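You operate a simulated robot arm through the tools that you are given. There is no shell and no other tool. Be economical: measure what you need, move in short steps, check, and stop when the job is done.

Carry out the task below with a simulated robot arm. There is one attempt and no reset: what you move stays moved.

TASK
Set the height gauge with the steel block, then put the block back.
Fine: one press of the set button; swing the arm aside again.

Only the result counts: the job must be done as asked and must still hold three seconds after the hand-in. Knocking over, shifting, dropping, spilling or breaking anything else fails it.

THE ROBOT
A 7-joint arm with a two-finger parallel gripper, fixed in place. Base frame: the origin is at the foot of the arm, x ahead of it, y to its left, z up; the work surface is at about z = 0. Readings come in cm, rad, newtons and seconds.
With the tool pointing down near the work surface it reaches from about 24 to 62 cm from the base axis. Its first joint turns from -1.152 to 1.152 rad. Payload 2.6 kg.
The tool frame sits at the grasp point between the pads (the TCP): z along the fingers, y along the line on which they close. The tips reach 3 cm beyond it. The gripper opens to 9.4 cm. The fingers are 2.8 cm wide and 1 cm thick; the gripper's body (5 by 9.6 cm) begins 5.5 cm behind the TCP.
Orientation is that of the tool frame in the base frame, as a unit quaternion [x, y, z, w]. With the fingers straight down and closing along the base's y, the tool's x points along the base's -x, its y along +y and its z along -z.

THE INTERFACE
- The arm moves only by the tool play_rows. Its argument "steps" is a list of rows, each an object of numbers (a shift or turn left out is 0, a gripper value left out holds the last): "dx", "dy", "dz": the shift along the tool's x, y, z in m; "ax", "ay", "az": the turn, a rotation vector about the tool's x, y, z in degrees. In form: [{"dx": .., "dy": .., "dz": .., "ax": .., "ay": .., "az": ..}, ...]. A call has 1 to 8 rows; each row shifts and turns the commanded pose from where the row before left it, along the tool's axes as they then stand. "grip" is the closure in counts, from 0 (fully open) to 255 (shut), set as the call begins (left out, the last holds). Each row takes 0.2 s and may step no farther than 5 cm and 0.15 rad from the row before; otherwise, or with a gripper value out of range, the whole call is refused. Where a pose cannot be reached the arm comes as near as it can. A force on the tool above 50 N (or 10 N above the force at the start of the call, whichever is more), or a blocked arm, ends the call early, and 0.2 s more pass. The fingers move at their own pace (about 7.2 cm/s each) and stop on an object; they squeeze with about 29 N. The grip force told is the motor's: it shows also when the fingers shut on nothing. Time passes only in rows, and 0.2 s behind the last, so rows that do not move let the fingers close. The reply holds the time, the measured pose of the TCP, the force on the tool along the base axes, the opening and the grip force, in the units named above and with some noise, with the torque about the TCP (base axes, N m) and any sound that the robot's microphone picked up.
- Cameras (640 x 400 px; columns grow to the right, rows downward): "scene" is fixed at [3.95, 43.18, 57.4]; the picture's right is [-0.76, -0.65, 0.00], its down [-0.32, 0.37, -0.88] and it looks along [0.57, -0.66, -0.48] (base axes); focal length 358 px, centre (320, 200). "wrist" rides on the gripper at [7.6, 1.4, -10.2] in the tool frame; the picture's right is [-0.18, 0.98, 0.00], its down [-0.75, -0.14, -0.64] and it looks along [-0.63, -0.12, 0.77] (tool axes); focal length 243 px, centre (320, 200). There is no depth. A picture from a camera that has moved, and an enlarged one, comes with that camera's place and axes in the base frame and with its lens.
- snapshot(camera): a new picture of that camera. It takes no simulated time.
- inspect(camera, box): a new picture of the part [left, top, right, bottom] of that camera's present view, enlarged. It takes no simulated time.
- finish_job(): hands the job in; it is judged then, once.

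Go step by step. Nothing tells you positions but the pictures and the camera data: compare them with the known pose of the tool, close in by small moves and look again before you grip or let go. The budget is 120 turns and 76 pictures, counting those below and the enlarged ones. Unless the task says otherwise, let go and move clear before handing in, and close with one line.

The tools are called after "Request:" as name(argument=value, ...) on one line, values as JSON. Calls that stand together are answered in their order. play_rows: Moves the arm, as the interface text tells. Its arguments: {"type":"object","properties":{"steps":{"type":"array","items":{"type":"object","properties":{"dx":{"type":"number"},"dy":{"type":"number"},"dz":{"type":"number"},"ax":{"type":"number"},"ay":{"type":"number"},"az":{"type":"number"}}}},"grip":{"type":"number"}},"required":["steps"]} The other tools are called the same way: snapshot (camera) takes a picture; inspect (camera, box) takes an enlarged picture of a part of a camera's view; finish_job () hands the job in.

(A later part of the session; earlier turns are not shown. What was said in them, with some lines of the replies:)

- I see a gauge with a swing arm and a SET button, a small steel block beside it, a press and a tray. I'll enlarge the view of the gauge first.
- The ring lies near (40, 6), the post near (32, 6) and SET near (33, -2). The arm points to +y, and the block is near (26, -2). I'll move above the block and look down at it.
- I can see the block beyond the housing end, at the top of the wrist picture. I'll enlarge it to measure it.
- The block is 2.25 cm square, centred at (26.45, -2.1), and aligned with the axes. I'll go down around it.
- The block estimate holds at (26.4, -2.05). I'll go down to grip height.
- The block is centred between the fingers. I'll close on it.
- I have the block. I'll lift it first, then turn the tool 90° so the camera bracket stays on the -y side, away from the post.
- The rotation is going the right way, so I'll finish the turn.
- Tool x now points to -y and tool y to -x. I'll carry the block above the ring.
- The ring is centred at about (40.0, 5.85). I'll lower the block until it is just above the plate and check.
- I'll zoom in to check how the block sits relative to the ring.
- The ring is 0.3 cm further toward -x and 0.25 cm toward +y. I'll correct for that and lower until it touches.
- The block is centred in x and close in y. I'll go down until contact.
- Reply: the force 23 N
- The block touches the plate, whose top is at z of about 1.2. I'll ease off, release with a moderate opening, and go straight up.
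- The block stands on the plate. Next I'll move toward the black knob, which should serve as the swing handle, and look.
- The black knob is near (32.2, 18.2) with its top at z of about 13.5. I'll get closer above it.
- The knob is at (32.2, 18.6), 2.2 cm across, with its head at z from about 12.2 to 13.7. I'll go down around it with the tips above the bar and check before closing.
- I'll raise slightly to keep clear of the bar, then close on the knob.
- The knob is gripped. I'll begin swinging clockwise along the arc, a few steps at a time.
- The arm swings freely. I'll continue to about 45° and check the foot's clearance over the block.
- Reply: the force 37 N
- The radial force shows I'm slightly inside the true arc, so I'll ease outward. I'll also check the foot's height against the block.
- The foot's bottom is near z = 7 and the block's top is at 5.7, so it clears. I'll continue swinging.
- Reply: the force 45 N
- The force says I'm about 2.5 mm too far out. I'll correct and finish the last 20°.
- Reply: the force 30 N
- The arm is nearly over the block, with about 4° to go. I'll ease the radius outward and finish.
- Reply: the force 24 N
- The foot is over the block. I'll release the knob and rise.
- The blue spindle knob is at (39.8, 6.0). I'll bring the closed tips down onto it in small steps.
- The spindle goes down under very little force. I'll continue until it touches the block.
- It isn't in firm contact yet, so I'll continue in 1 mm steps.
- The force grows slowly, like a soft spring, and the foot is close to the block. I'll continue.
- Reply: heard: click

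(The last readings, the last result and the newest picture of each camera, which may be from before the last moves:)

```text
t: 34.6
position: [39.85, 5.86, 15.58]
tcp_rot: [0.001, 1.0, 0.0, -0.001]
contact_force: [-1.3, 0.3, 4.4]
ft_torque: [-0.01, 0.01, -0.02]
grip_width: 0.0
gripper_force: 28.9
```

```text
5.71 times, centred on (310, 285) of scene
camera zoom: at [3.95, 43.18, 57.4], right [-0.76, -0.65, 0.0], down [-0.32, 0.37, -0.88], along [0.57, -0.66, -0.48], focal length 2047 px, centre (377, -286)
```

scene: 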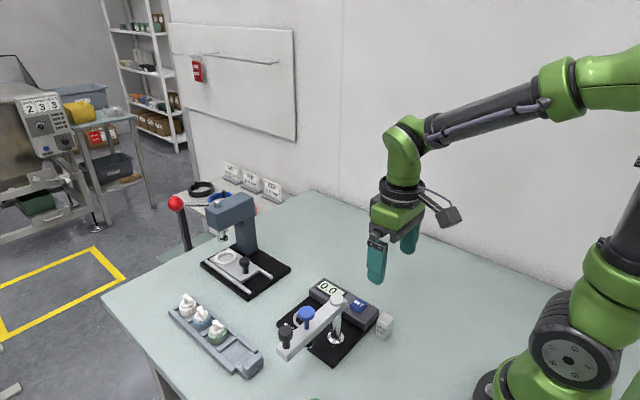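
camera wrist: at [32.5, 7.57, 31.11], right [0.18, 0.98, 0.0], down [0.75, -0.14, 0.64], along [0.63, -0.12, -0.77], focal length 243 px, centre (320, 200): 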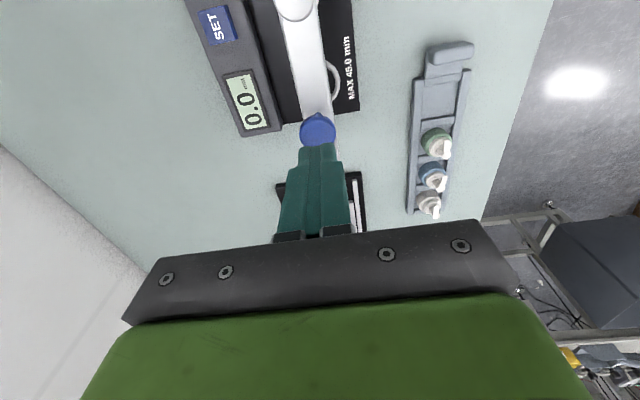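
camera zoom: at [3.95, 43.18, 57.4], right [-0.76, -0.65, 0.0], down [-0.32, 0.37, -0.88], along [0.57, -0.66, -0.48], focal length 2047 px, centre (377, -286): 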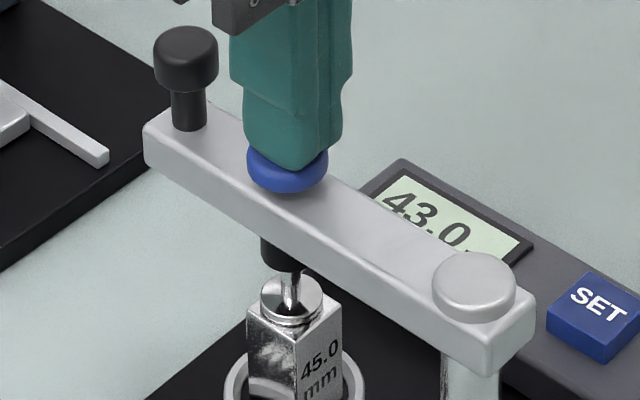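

A click came and the display now reads 43.0, so it has latched a touch. I'll rise and see whether the reading holds.

Request:
play_rows(steps=[{"dz": -0.01}, {"dz": -0.03}, {"dz": -0.03}, {}])

Request:
inspect(camera="scene", box=[260, 240, 390, 340])

Request:
snapshot(camera="wrist")

```text
t: 35.6
position: [39.69, 5.83, 22.89]
tcp_rot: [0.0, 1.0, -0.001, 0.0]
contact_force: [-0.5, 0.0, -0.1]
ft_torque: [-0.06, 0.02, -0.03]
grip_width: 0.01
gripper_force: 29.0
```

```text
4.00 times, centred on (325, 290) of scene
camera zoom: at [3.95, 43.18, 57.4], right [-0.76, -0.65, 0.0], down [-0.32, 0.37, -0.88], along [0.57, -0.66, -0.48], focal length 1433 px, centre (300, -160)
```

zoom: 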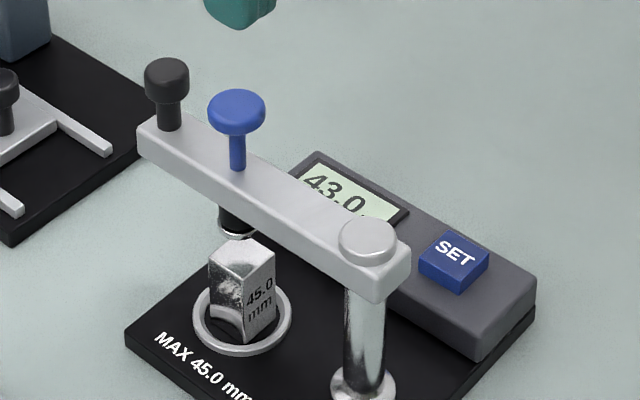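

```text
32 pictures are left
camera wrist: at [32.13, 7.27, 33.1], right [0.18, 0.98, 0.0], down [0.75, -0.14, 0.64], along [0.63, -0.12, -0.77], focal length 243 px, centre (320, 200)
```

wrist: 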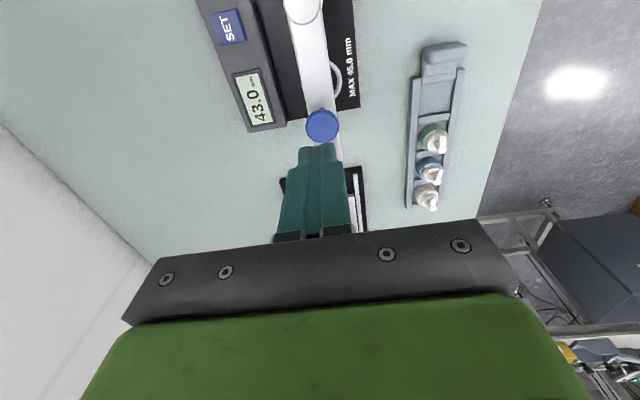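

The reading holds at 43.0. Next is a single SET press, at about (32.8, -2.1). I'll move above it and check.

Request:
play_rows(steps=[{"dy": -0.04}, {"dy": -0.04}, {"dx": 0.035}, {"dx": 0.034}, {"dz": 0.045}, {"dz": 0.045}, {}])

Request:
snapshot(camera="wrist")

Request:
inspect(camera="scene", box=[270, 240, 400, 340])

```text
t: 37.2
position: [33.16, -2.24, 13.42]
tcp_rot: [0.0, 1.0, 0.0, 0.0]
contact_force: [-0.3, -0.6, -0.5]
ft_torque: [0.0, 0.02, 0.0]
grip_width: 0.0
gripper_force: 29.3
```

```text
31 pictures are left
camera wrist: at [25.42, -0.81, 23.8], right [0.18, 0.98, 0.0], down [0.75, -0.14, 0.64], along [0.63, -0.12, -0.77], focal length 243 px, centre (320, 200)
```

wrist: 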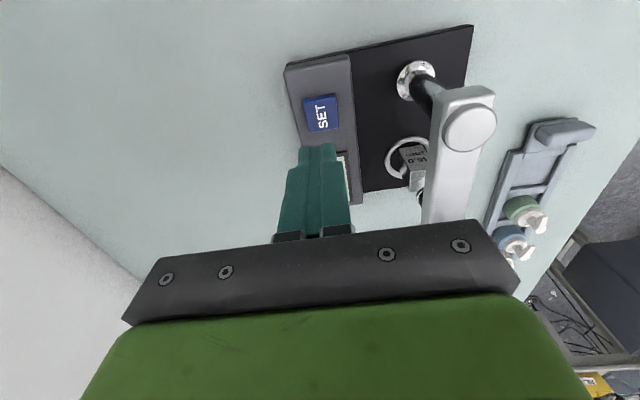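

```text
4.00 times, centred on (335, 290) of scene
camera zoom: at [3.95, 43.18, 57.4], right [-0.76, -0.65, 0.0], down [-0.32, 0.37, -0.88], along [0.57, -0.66, -0.48], focal length 1433 px, centre (260, -160)
```

zoom: 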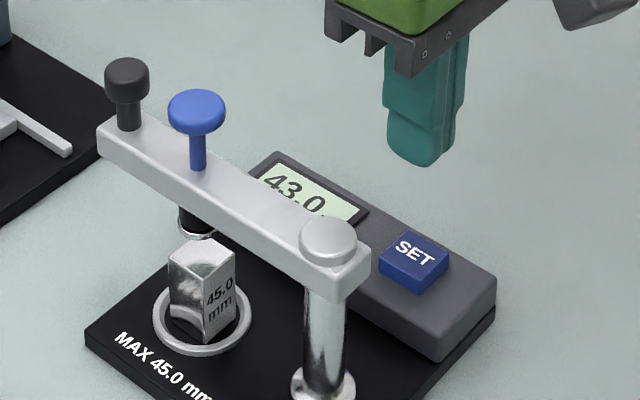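

SET is at (32.9, -2.15). I'll descend carefully.

Request:
play_rows(steps=[{"dx": 0.0015, "dz": 0.03}, {"dz": 0.018}, {}])

Request:
inspect(camera="scene", box=[310, 270, 400, 340])

```text
t: 38.0
position: [32.82, -2.07, 8.67]
tcp_rot: [0.0, 1.0, 0.001, 0.0]
contact_force: [0.9, -0.2, -0.4]
ft_torque: [0.0, 0.01, 0.0]
grip_width: 0.0
gripper_force: 29.3
```

```text
5.71 times, centred on (355, 305) of scene
camera zoom: at [3.95, 43.18, 57.4], right [-0.76, -0.65, 0.0], down [-0.32, 0.37, -0.88], along [0.57, -0.66, -0.48], focal length 2047 px, centre (120, -400)
```

zoom: 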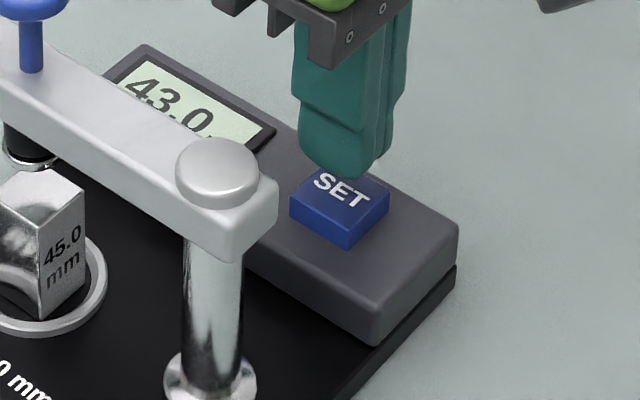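

The tips are about 1 cm above the button. I'll press in small steps.

Request:
play_rows(steps=[{"dz": 0.004}, {"dz": 0.003}, {"dz": 0.002}, {}])

```text
t: 39.0
position: [32.7, -2.18, 7.92]
tcp_rot: [0.0, 1.0, 0.0, 0.0]
contact_force: [0.7, 0.5, -0.3]
ft_torque: [0.01, 0.01, 0.01]
grip_width: 0.02
gripper_force: 28.6
```

Request:
play_rows(steps=[{"dz": 0.002}, {"dz": 0.001}, {}])

Request:
inspect(camera="scene", box=[310, 270, 400, 340])

```text
t: 39.8
position: [32.7, -2.06, 7.61]
tcp_rot: [-0.001, 1.0, 0.0, 0.0]
contact_force: [-0.3, 0.6, 0.4]
ft_torque: [0.01, -0.01, -0.01]
grip_width: 0.01
gripper_force: 28.9
```

```text
5.71 times, centred on (355, 305) of scene
camera zoom: at [3.95, 43.18, 57.4], right [-0.76, -0.65, 0.0], down [-0.32, 0.37, -0.88], along [0.57, -0.66, -0.48], focal length 2047 px, centre (120, -400)
```

zoom: 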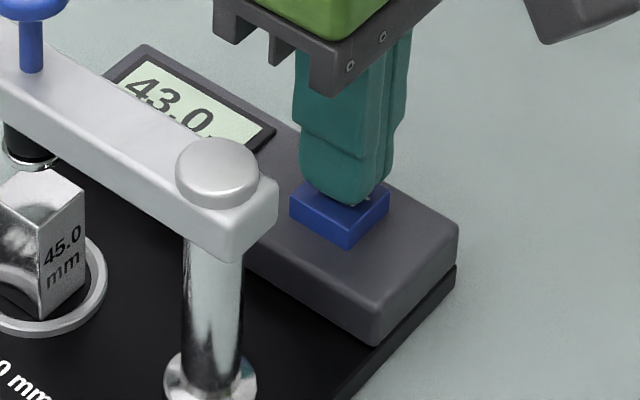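

The tips are just about on the button, so I'll keep pressing gently.

Request:
play_rows(steps=[{"dz": 0.001}, {"dz": 0.001}, {}])

```text
t: 40.6
position: [32.9, -2.04, 7.37]
tcp_rot: [0.0, 1.0, 0.0, 0.0]
contact_force: [0.8, 1.0, -0.3]
ft_torque: [-0.02, 0.02, 0.02]
grip_width: 0.02
gripper_force: 29.4
```

Request:
play_rows(steps=[{"dz": 0.001}, {"dz": 0.001}, {}])

```text
t: 41.4
position: [32.81, -2.2, 7.26]
tcp_rot: [0.001, 1.0, -0.001, 0.0]
contact_force: [0.1, -0.3, 0.2]
ft_torque: [0.01, -0.01, 0.01]
grip_width: 0.0
gripper_force: 28.9
```

Request:
play_rows(steps=[{"dz": 0.001}, {"dz": 0.001}, {"dz": 0.001}, {}])

Request:
inspect(camera="scene", box=[310, 270, 400, 340])

```text
t: 42.4
position: [32.83, -2.05, 6.98]
tcp_rot: [0.0, 1.0, 0.0, 0.0]
contact_force: [-1.1, -0.1, 3.3]
ft_torque: [-0.01, 0.07, 0.01]
grip_width: 0.0
gripper_force: 28.4
heard: click
```

```text
5.71 times, centred on (355, 305) of scene
camera zoom: at [3.95, 43.18, 57.4], right [-0.76, -0.65, 0.0], down [-0.32, 0.37, -0.88], along [0.57, -0.66, -0.48], focal length 2047 px, centre (120, -400)
```

zoom: 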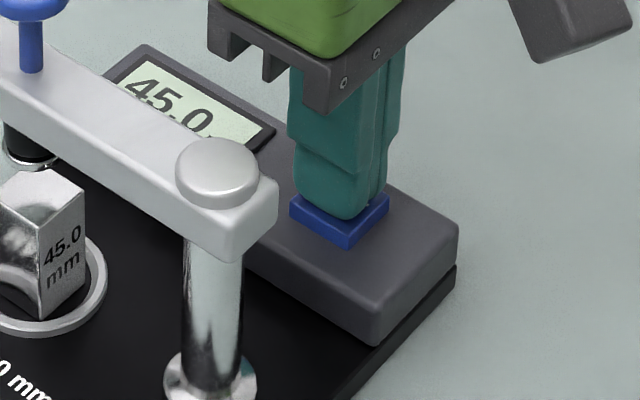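

SET clicked once and the display reads 45.0. I'll rise, open, and go back over the black knob.

Request:
play_rows(steps=[{"dz": -0.04}, {"dz": -0.045}, {"dz": -0.045}, {"dz": -0.02}, {}])

Request:
play_rows(steps=[{"dx": -0.04}, {"dx": -0.04}, {"dx": -0.04}, {"dy": 0.04}, {"dy": 0.04}, {}], grip=110)

Request:
inspect(camera="wrist", box=[220, 60, 420, 220])

```text
t: 43.6
position: [32.88, -2.08, 22.12]
tcp_rot: [0.0, 1.0, -0.001, 0.0]
contact_force: [-0.7, 0.0, -0.2]
ft_torque: [-0.01, 0.04, -0.01]
grip_width: 0.0
gripper_force: 28.7
```

```text
t: 45.0
position: [44.9, 5.96, 21.75]
tcp_rot: [0.0, 1.0, 0.0, 0.0]
contact_force: [-0.2, -0.2, -0.6]
ft_torque: [0.02, 0.01, -0.03]
grip_width: 5.33
gripper_force: 0.0
```

```text
2.50 times, centred on (320, 140) of wrist
camera zoom: at [37.13, 7.32, 32.04], right [0.18, 0.98, 0.0], down [0.75, -0.14, 0.64], along [0.63, -0.12, -0.77], focal length 606 px, centre (320, 350)
```

zoom: 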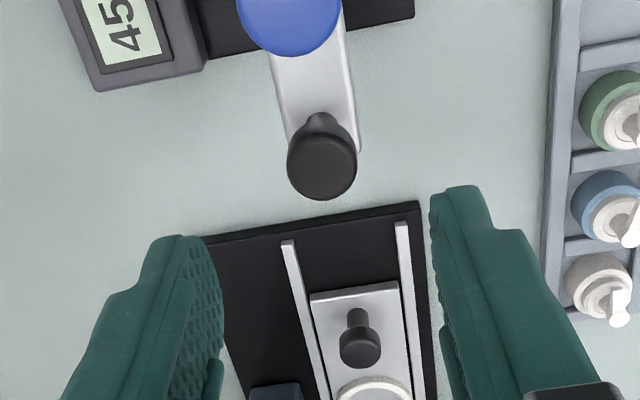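

The knob is at (44.7, 5.9) as expected. I'll go down and grip it.

Request:
play_rows(steps=[{"dx": 0.001, "dz": 0.03}, {"dz": 0.03}, {"dz": 0.0085}, {}])

Request:
play_rows(steps=[{}, {}, {}], grip=255)

```text
t: 46.0
position: [44.6, 5.87, 14.94]
tcp_rot: [0.0, 1.0, -0.001, -0.001]
contact_force: [0.3, 0.4, 0.6]
ft_torque: [-0.03, -0.04, 0.04]
grip_width: 5.34
gripper_force: 0.0
```

```text
t: 46.8
position: [44.47, 5.9, 15.0]
tcp_rot: [0.0, 1.0, 0.001, 0.001]
contact_force: [0.7, 6.1, -3.1]
ft_torque: [0.0, -0.47, -0.11]
grip_width: 2.14
gripper_force: 44.8
```

The knob is gripped. I'll swing back counter-clockwise.

Request:
play_rows(steps=[{"dx": 0.00128, "dy": 0.01786, "az": -8.18}, {"dx": 0.00128, "dy": 0.01786, "az": -8.18}, {"dx": 0.00128, "dy": 0.01786, "az": -8.18}, {}])

```text
t: 47.8
position: [43.42, 11.23, 14.96]
tcp_rot: [-0.213, 0.977, 0.0, -0.003]
contact_force: [-8.7, -6.2, -9.9]
ft_torque: [0.27, -0.79, 0.21]
grip_width: 2.12
gripper_force: 45.3
```

Request:
play_rows(steps=[{"dx": 0.0015, "dy": 0.0178, "az": -8.18}, {"dx": 0.0013, "dy": 0.0178, "az": -8.18}, {"dx": 0.0013, "dy": 0.0178, "az": -8.18}, {}])

```text
t: 48.8
position: [40.25, 15.35, 14.92]
tcp_rot: [-0.416, 0.909, 0.0, -0.002]
contact_force: [-6.9, -10.4, -17.8]
ft_torque: [-0.87, 0.66, 0.16]
grip_width: 2.15
gripper_force: 45.5
```

Request:
play_rows(steps=[{"dx": 0.002, "dy": 0.0178, "az": -8.18}, {"dx": 0.0013, "dy": 0.0178, "az": -8.18, "dz": 0.0005}, {"dx": 0.0013, "dy": 0.0178, "az": -8.18}, {}])

```text
t: 49.8
position: [35.61, 17.8, 15.05]
tcp_rot: [-0.601, 0.799, 0.0, 0.002]
contact_force: [2.0, -2.7, -5.6]
ft_torque: [0.41, -0.09, 0.35]
grip_width: 2.13
gripper_force: 45.2
```

Request:
play_rows(steps=[{"dx": 0.0013, "dy": 0.0178, "az": -8.18}, {"dx": 0.0013, "dy": 0.0178, "az": -8.18}, {}])

Request:
inspect(camera="scene", box=[230, 230, 390, 370])

```text
t: 50.6
position: [32.27, 18.36, 14.9]
tcp_rot: [0.707, -0.707, 0.002, -0.002]
contact_force: [5.7, -6.3, 18.2]
ft_torque: [-0.57, 0.21, -0.16]
grip_width: 2.08
gripper_force: 45.7
```

```text
2.86 times, centred on (310, 300) of scene
camera zoom: at [3.94, 43.18, 57.41], right [-0.76, -0.65, 0.0], down [-0.32, 0.37, -0.88], along [0.57, -0.66, -0.48], focal length 1023 px, centre (349, -86)
```

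zoom: 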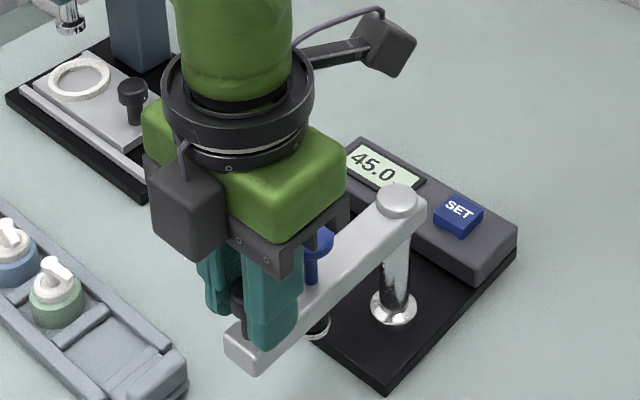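

The arm is back aside and the display still shows 45.0. I'll release, rise, and go over the block.

Request:
play_rows(steps=[{}, {}, {}], grip=110)

Request:
play_rows(steps=[{"dz": -0.03}, {"dz": -0.04}, {"dy": -0.04}, {"dy": -0.036, "dx": 0.02}, {"dx": 0.04}, {"dx": 0.04}, {"dx": 0.0235}, {}])

Request:
inspect(camera="scene", box=[230, 230, 390, 370])

Request:
snapshot(camera="wrist")

```text
t: 51.4
position: [32.04, 18.41, 14.98]
tcp_rot: [-0.707, 0.707, 0.0, 0.001]
contact_force: [-0.6, -0.2, -0.4]
ft_torque: [0.01, -0.01, 0.01]
grip_width: 5.34
gripper_force: 0.1
```

```text
t: 53.2
position: [39.78, 5.83, 21.95]
tcp_rot: [0.707, -0.707, 0.0, 0.001]
contact_force: [-0.2, 0.3, 0.3]
ft_torque: [0.03, -0.02, -0.03]
grip_width: 5.34
gripper_force: 0.1
```

```text
2.86 times, centred on (310, 300) of scene
camera zoom: at [3.95, 43.18, 57.4], right [-0.76, -0.65, 0.0], down [-0.32, 0.37, -0.88], along [0.57, -0.66, -0.48], focal length 1023 px, centre (349, -86)
```

zoom: 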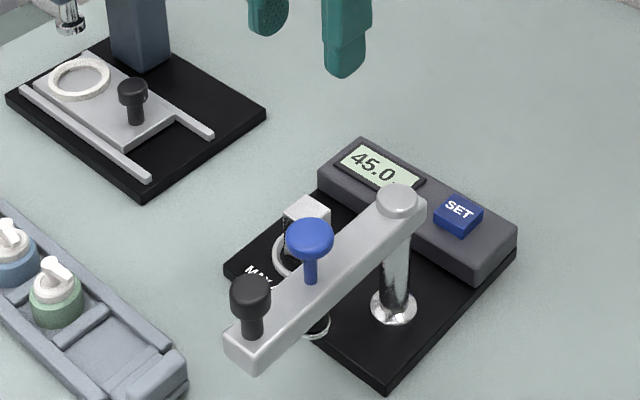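

```text
23 pictures are left
camera wrist: at [38.37, -1.86, 32.27], right [-0.98, 0.18, 0.0], down [0.14, 0.75, 0.64], along [0.12, 0.63, -0.77], focal length 243 px, centre (320, 200)
```

wrist: 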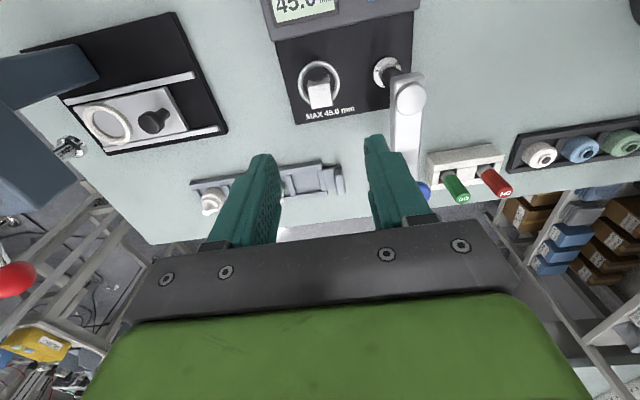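

The block is still in place. I'll go down toward it and check the alignment.

Request:
play_rows(steps=[{"dx": -0.0015, "dz": 0.045}, {"dz": 0.045}, {"dz": 0.035}, {}])

Request:
inspect(camera="wrist", box=[240, 70, 400, 220])

```text
t: 54.2
position: [39.72, 5.99, 9.55]
tcp_rot: [-0.707, 0.708, 0.0, 0.0]
contact_force: [0.1, 0.4, -0.8]
ft_torque: [0.0, -0.04, 0.01]
grip_width: 5.36
gripper_force: 0.0
```

```text
2.67 times, centred on (320, 145) of wrist
camera zoom: at [38.26, -1.67, 19.76], right [-0.98, 0.18, 0.0], down [0.14, 0.75, 0.64], along [0.12, 0.63, -0.77], focal length 647 px, centre (320, 347)
```

zoom: 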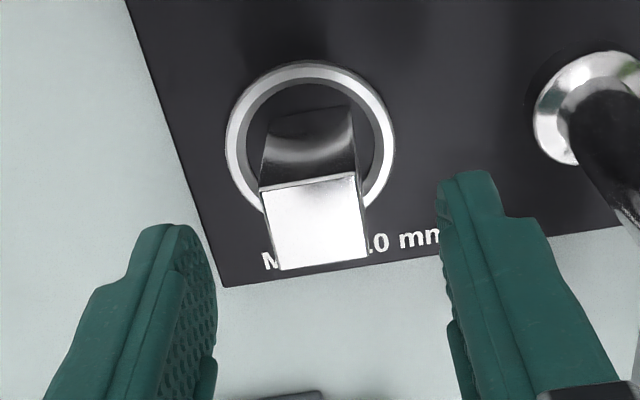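

It's aligned. I'll go down to the earlier grip height and close.

Request:
play_rows(steps=[{"dz": 0.025}, {"dz": 0.0175}, {}])

Request:
play_rows(steps=[{}, {}, {}], grip=255)

Request:
play_rows(steps=[{"dz": -0.02}, {"dz": -0.04}, {"dz": -0.04}, {}])

```text
t: 55.0
position: [39.55, 5.89, 5.33]
tcp_rot: [-0.707, 0.707, 0.001, 0.0]
contact_force: [0.5, -0.4, 0.4]
ft_torque: [0.03, 0.0, 0.03]
grip_width: 5.37
gripper_force: 0.0
```

```text
t: 55.8
position: [39.64, 5.92, 5.34]
tcp_rot: [0.707, -0.707, 0.0, 0.001]
contact_force: [0.0, -0.8, -0.3]
ft_torque: [-0.05, -0.07, -0.01]
grip_width: 2.78
gripper_force: 28.4
```

```text
t: 56.8
position: [39.59, 6.22, 15.34]
tcp_rot: [-0.707, 0.707, 0.001, 0.0]
contact_force: [0.2, -1.1, -2.3]
ft_torque: [-0.04, 0.03, -0.02]
grip_width: 2.77
gripper_force: 29.3
```

I have the block and it's lifted. I'll carry it back along the same route and turn the tool back.

Request:
play_rows(steps=[{"dx": 0.04}, {"dx": 0.041}, {"dy": 0.04}, {"dy": 0.04}, {"dy": 0.033}, {"az": 8.18}, {"az": 8.18}, {"az": 8.18}])

Request:
play_rows(steps=[{"az": 8.18}, {"az": 8.18}, {"az": 8.18}, {"az": 8.18}, {"az": 8.18}, {"az": 8.18}, {"az": 8.18}, {"az": 8.18}])

Request:
play_rows(steps=[{"dx": 0.019}, {}, {}])

```text
t: 58.6
position: [28.31, -1.73, 15.2]
tcp_rot: [-0.539, 0.842, 0.0, 0.0]
contact_force: [0.0, -0.1, -2.3]
ft_torque: [0.01, 0.02, 0.02]
grip_width: 2.77
gripper_force: 28.7
```

```text
t: 60.4
position: [28.36, -1.95, 15.15]
tcp_rot: [0.002, 1.0, 0.0, -0.001]
contact_force: [0.4, -0.5, -1.0]
ft_torque: [0.03, -0.04, 0.01]
grip_width: 2.8
gripper_force: 29.2
```

```text
t: 61.2
position: [26.5, -1.95, 15.08]
tcp_rot: [0.0, 1.0, 0.001, 0.0]
contact_force: [-0.1, 0.6, -1.5]
ft_torque: [-0.01, 0.02, 0.0]
grip_width: 2.75
gripper_force: 28.3
```

Request:
play_rows(steps=[{"dy": -0.0018, "dz": 0.04}, {"dz": 0.04}, {"dz": 0.022}, {}])

Request:
inspect(camera="wrist", box=[220, 80, 420, 230])

Request:
inspect(camera="scene", box=[300, 250, 440, 360])

```text
t: 62.2
position: [26.46, -2.03, 4.93]
tcp_rot: [0.0, 1.0, 0.0, 0.001]
contact_force: [0.0, -0.5, -2.6]
ft_torque: [0.03, 0.03, 0.04]
grip_width: 2.77
gripper_force: 29.4
```

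```text
2.67 times, centred on (320, 155) of wrist
camera zoom: at [18.86, -0.63, 15.15], right [0.18, 0.98, 0.0], down [0.75, -0.14, 0.64], along [0.63, -0.12, -0.77], focal length 647 px, centre (320, 320)
```

zoom: 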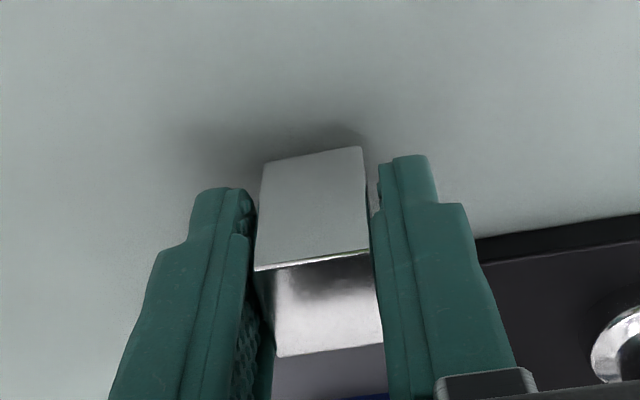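

```text
3.64 times, centred on (370, 305) of scene
camera zoom: at [3.95, 43.18, 57.4], right [-0.76, -0.65, 0.0], down [-0.32, 0.37, -0.88], along [0.57, -0.66, -0.48], focal length 1302 px, centre (138, -182)
```

zoom: 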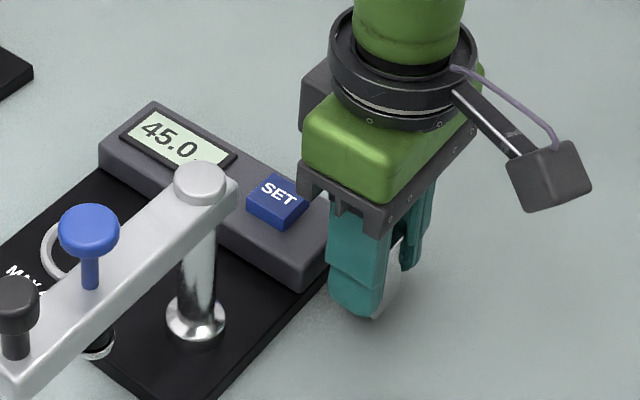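

Position is good. I'll lower the last centimetre until it touches.

Request:
play_rows(steps=[{"dz": 0.004}, {"dz": 0.003}, {}])

Request:
play_rows(steps=[{"dz": 0.001}, {"dz": 0.001}, {}])

```text
t: 63.0
position: [26.57, -1.94, 4.14]
tcp_rot: [0.0, 1.0, 0.0, 0.0]
contact_force: [-0.4, 0.0, -1.3]
ft_torque: [0.01, 0.02, -0.03]
grip_width: 2.79
gripper_force: 28.9
```

```text
t: 63.8
position: [26.45, -2.0, 4.08]
tcp_rot: [0.0, 1.0, 0.001, 0.0]
contact_force: [-2.8, -0.5, 5.2]
ft_torque: [0.07, 0.06, 0.0]
grip_width: 2.78
gripper_force: 29.2
```

It touches the table lightly. I'll release it and go up.

Request:
play_rows(steps=[{}, {}, {}], grip=110)

Request:
play_rows(steps=[{"dz": -0.03}, {"dz": -0.04}, {"dz": -0.045}, {"dz": -0.045}, {}])

Request:
snapshot(camera="scene")

Request:
inspect(camera="scene", box=[260, 260, 420, 380])

```text
t: 64.6
position: [26.53, -2.07, 4.07]
tcp_rot: [0.0, 1.0, 0.001, 0.0]
contact_force: [-1.1, -0.7, 0.0]
ft_torque: [0.0, -0.03, -0.01]
grip_width: 5.33
gripper_force: 0.0
```

```text
t: 65.8
position: [26.69, -1.85, 19.97]
tcp_rot: [0.001, 1.0, 0.0, 0.0]
contact_force: [-0.3, 0.4, -0.3]
ft_torque: [0.01, 0.0, 0.02]
grip_width: 5.37
gripper_force: 0.0
```

```text
19 pictures are left
```

scene: 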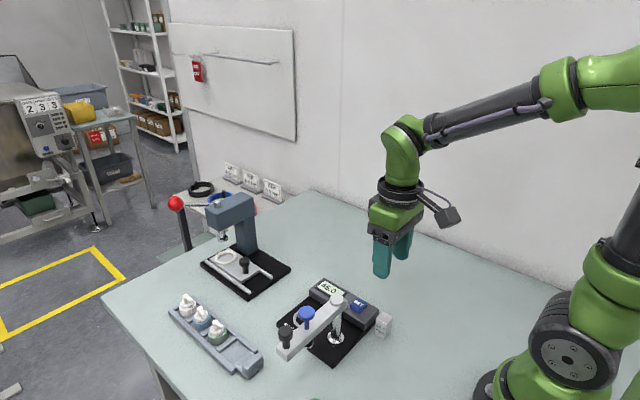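

```text
3.33 times, centred on (340, 320) of scene
camera zoom: at [3.95, 43.18, 57.4], right [-0.76, -0.65, 0.0], down [-0.32, 0.37, -0.88], along [0.57, -0.66, -0.48], focal length 1194 px, centre (253, -200)
```

zoom: 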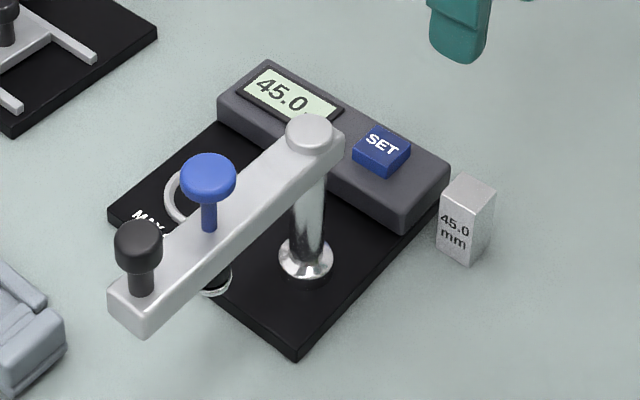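

The gauge reads 45.0 after one SET press, its arm is swung aside, and the block is back within about 3 mm of its original spot. The gripper is clear, so I'm handing in.

Request:
finish_job()

```text
The job is handed in.
```

The height gauge is set to 45.0 with one press of SET. The arm is swung aside again, and the steel block is back within about 3 mm of where it stood.
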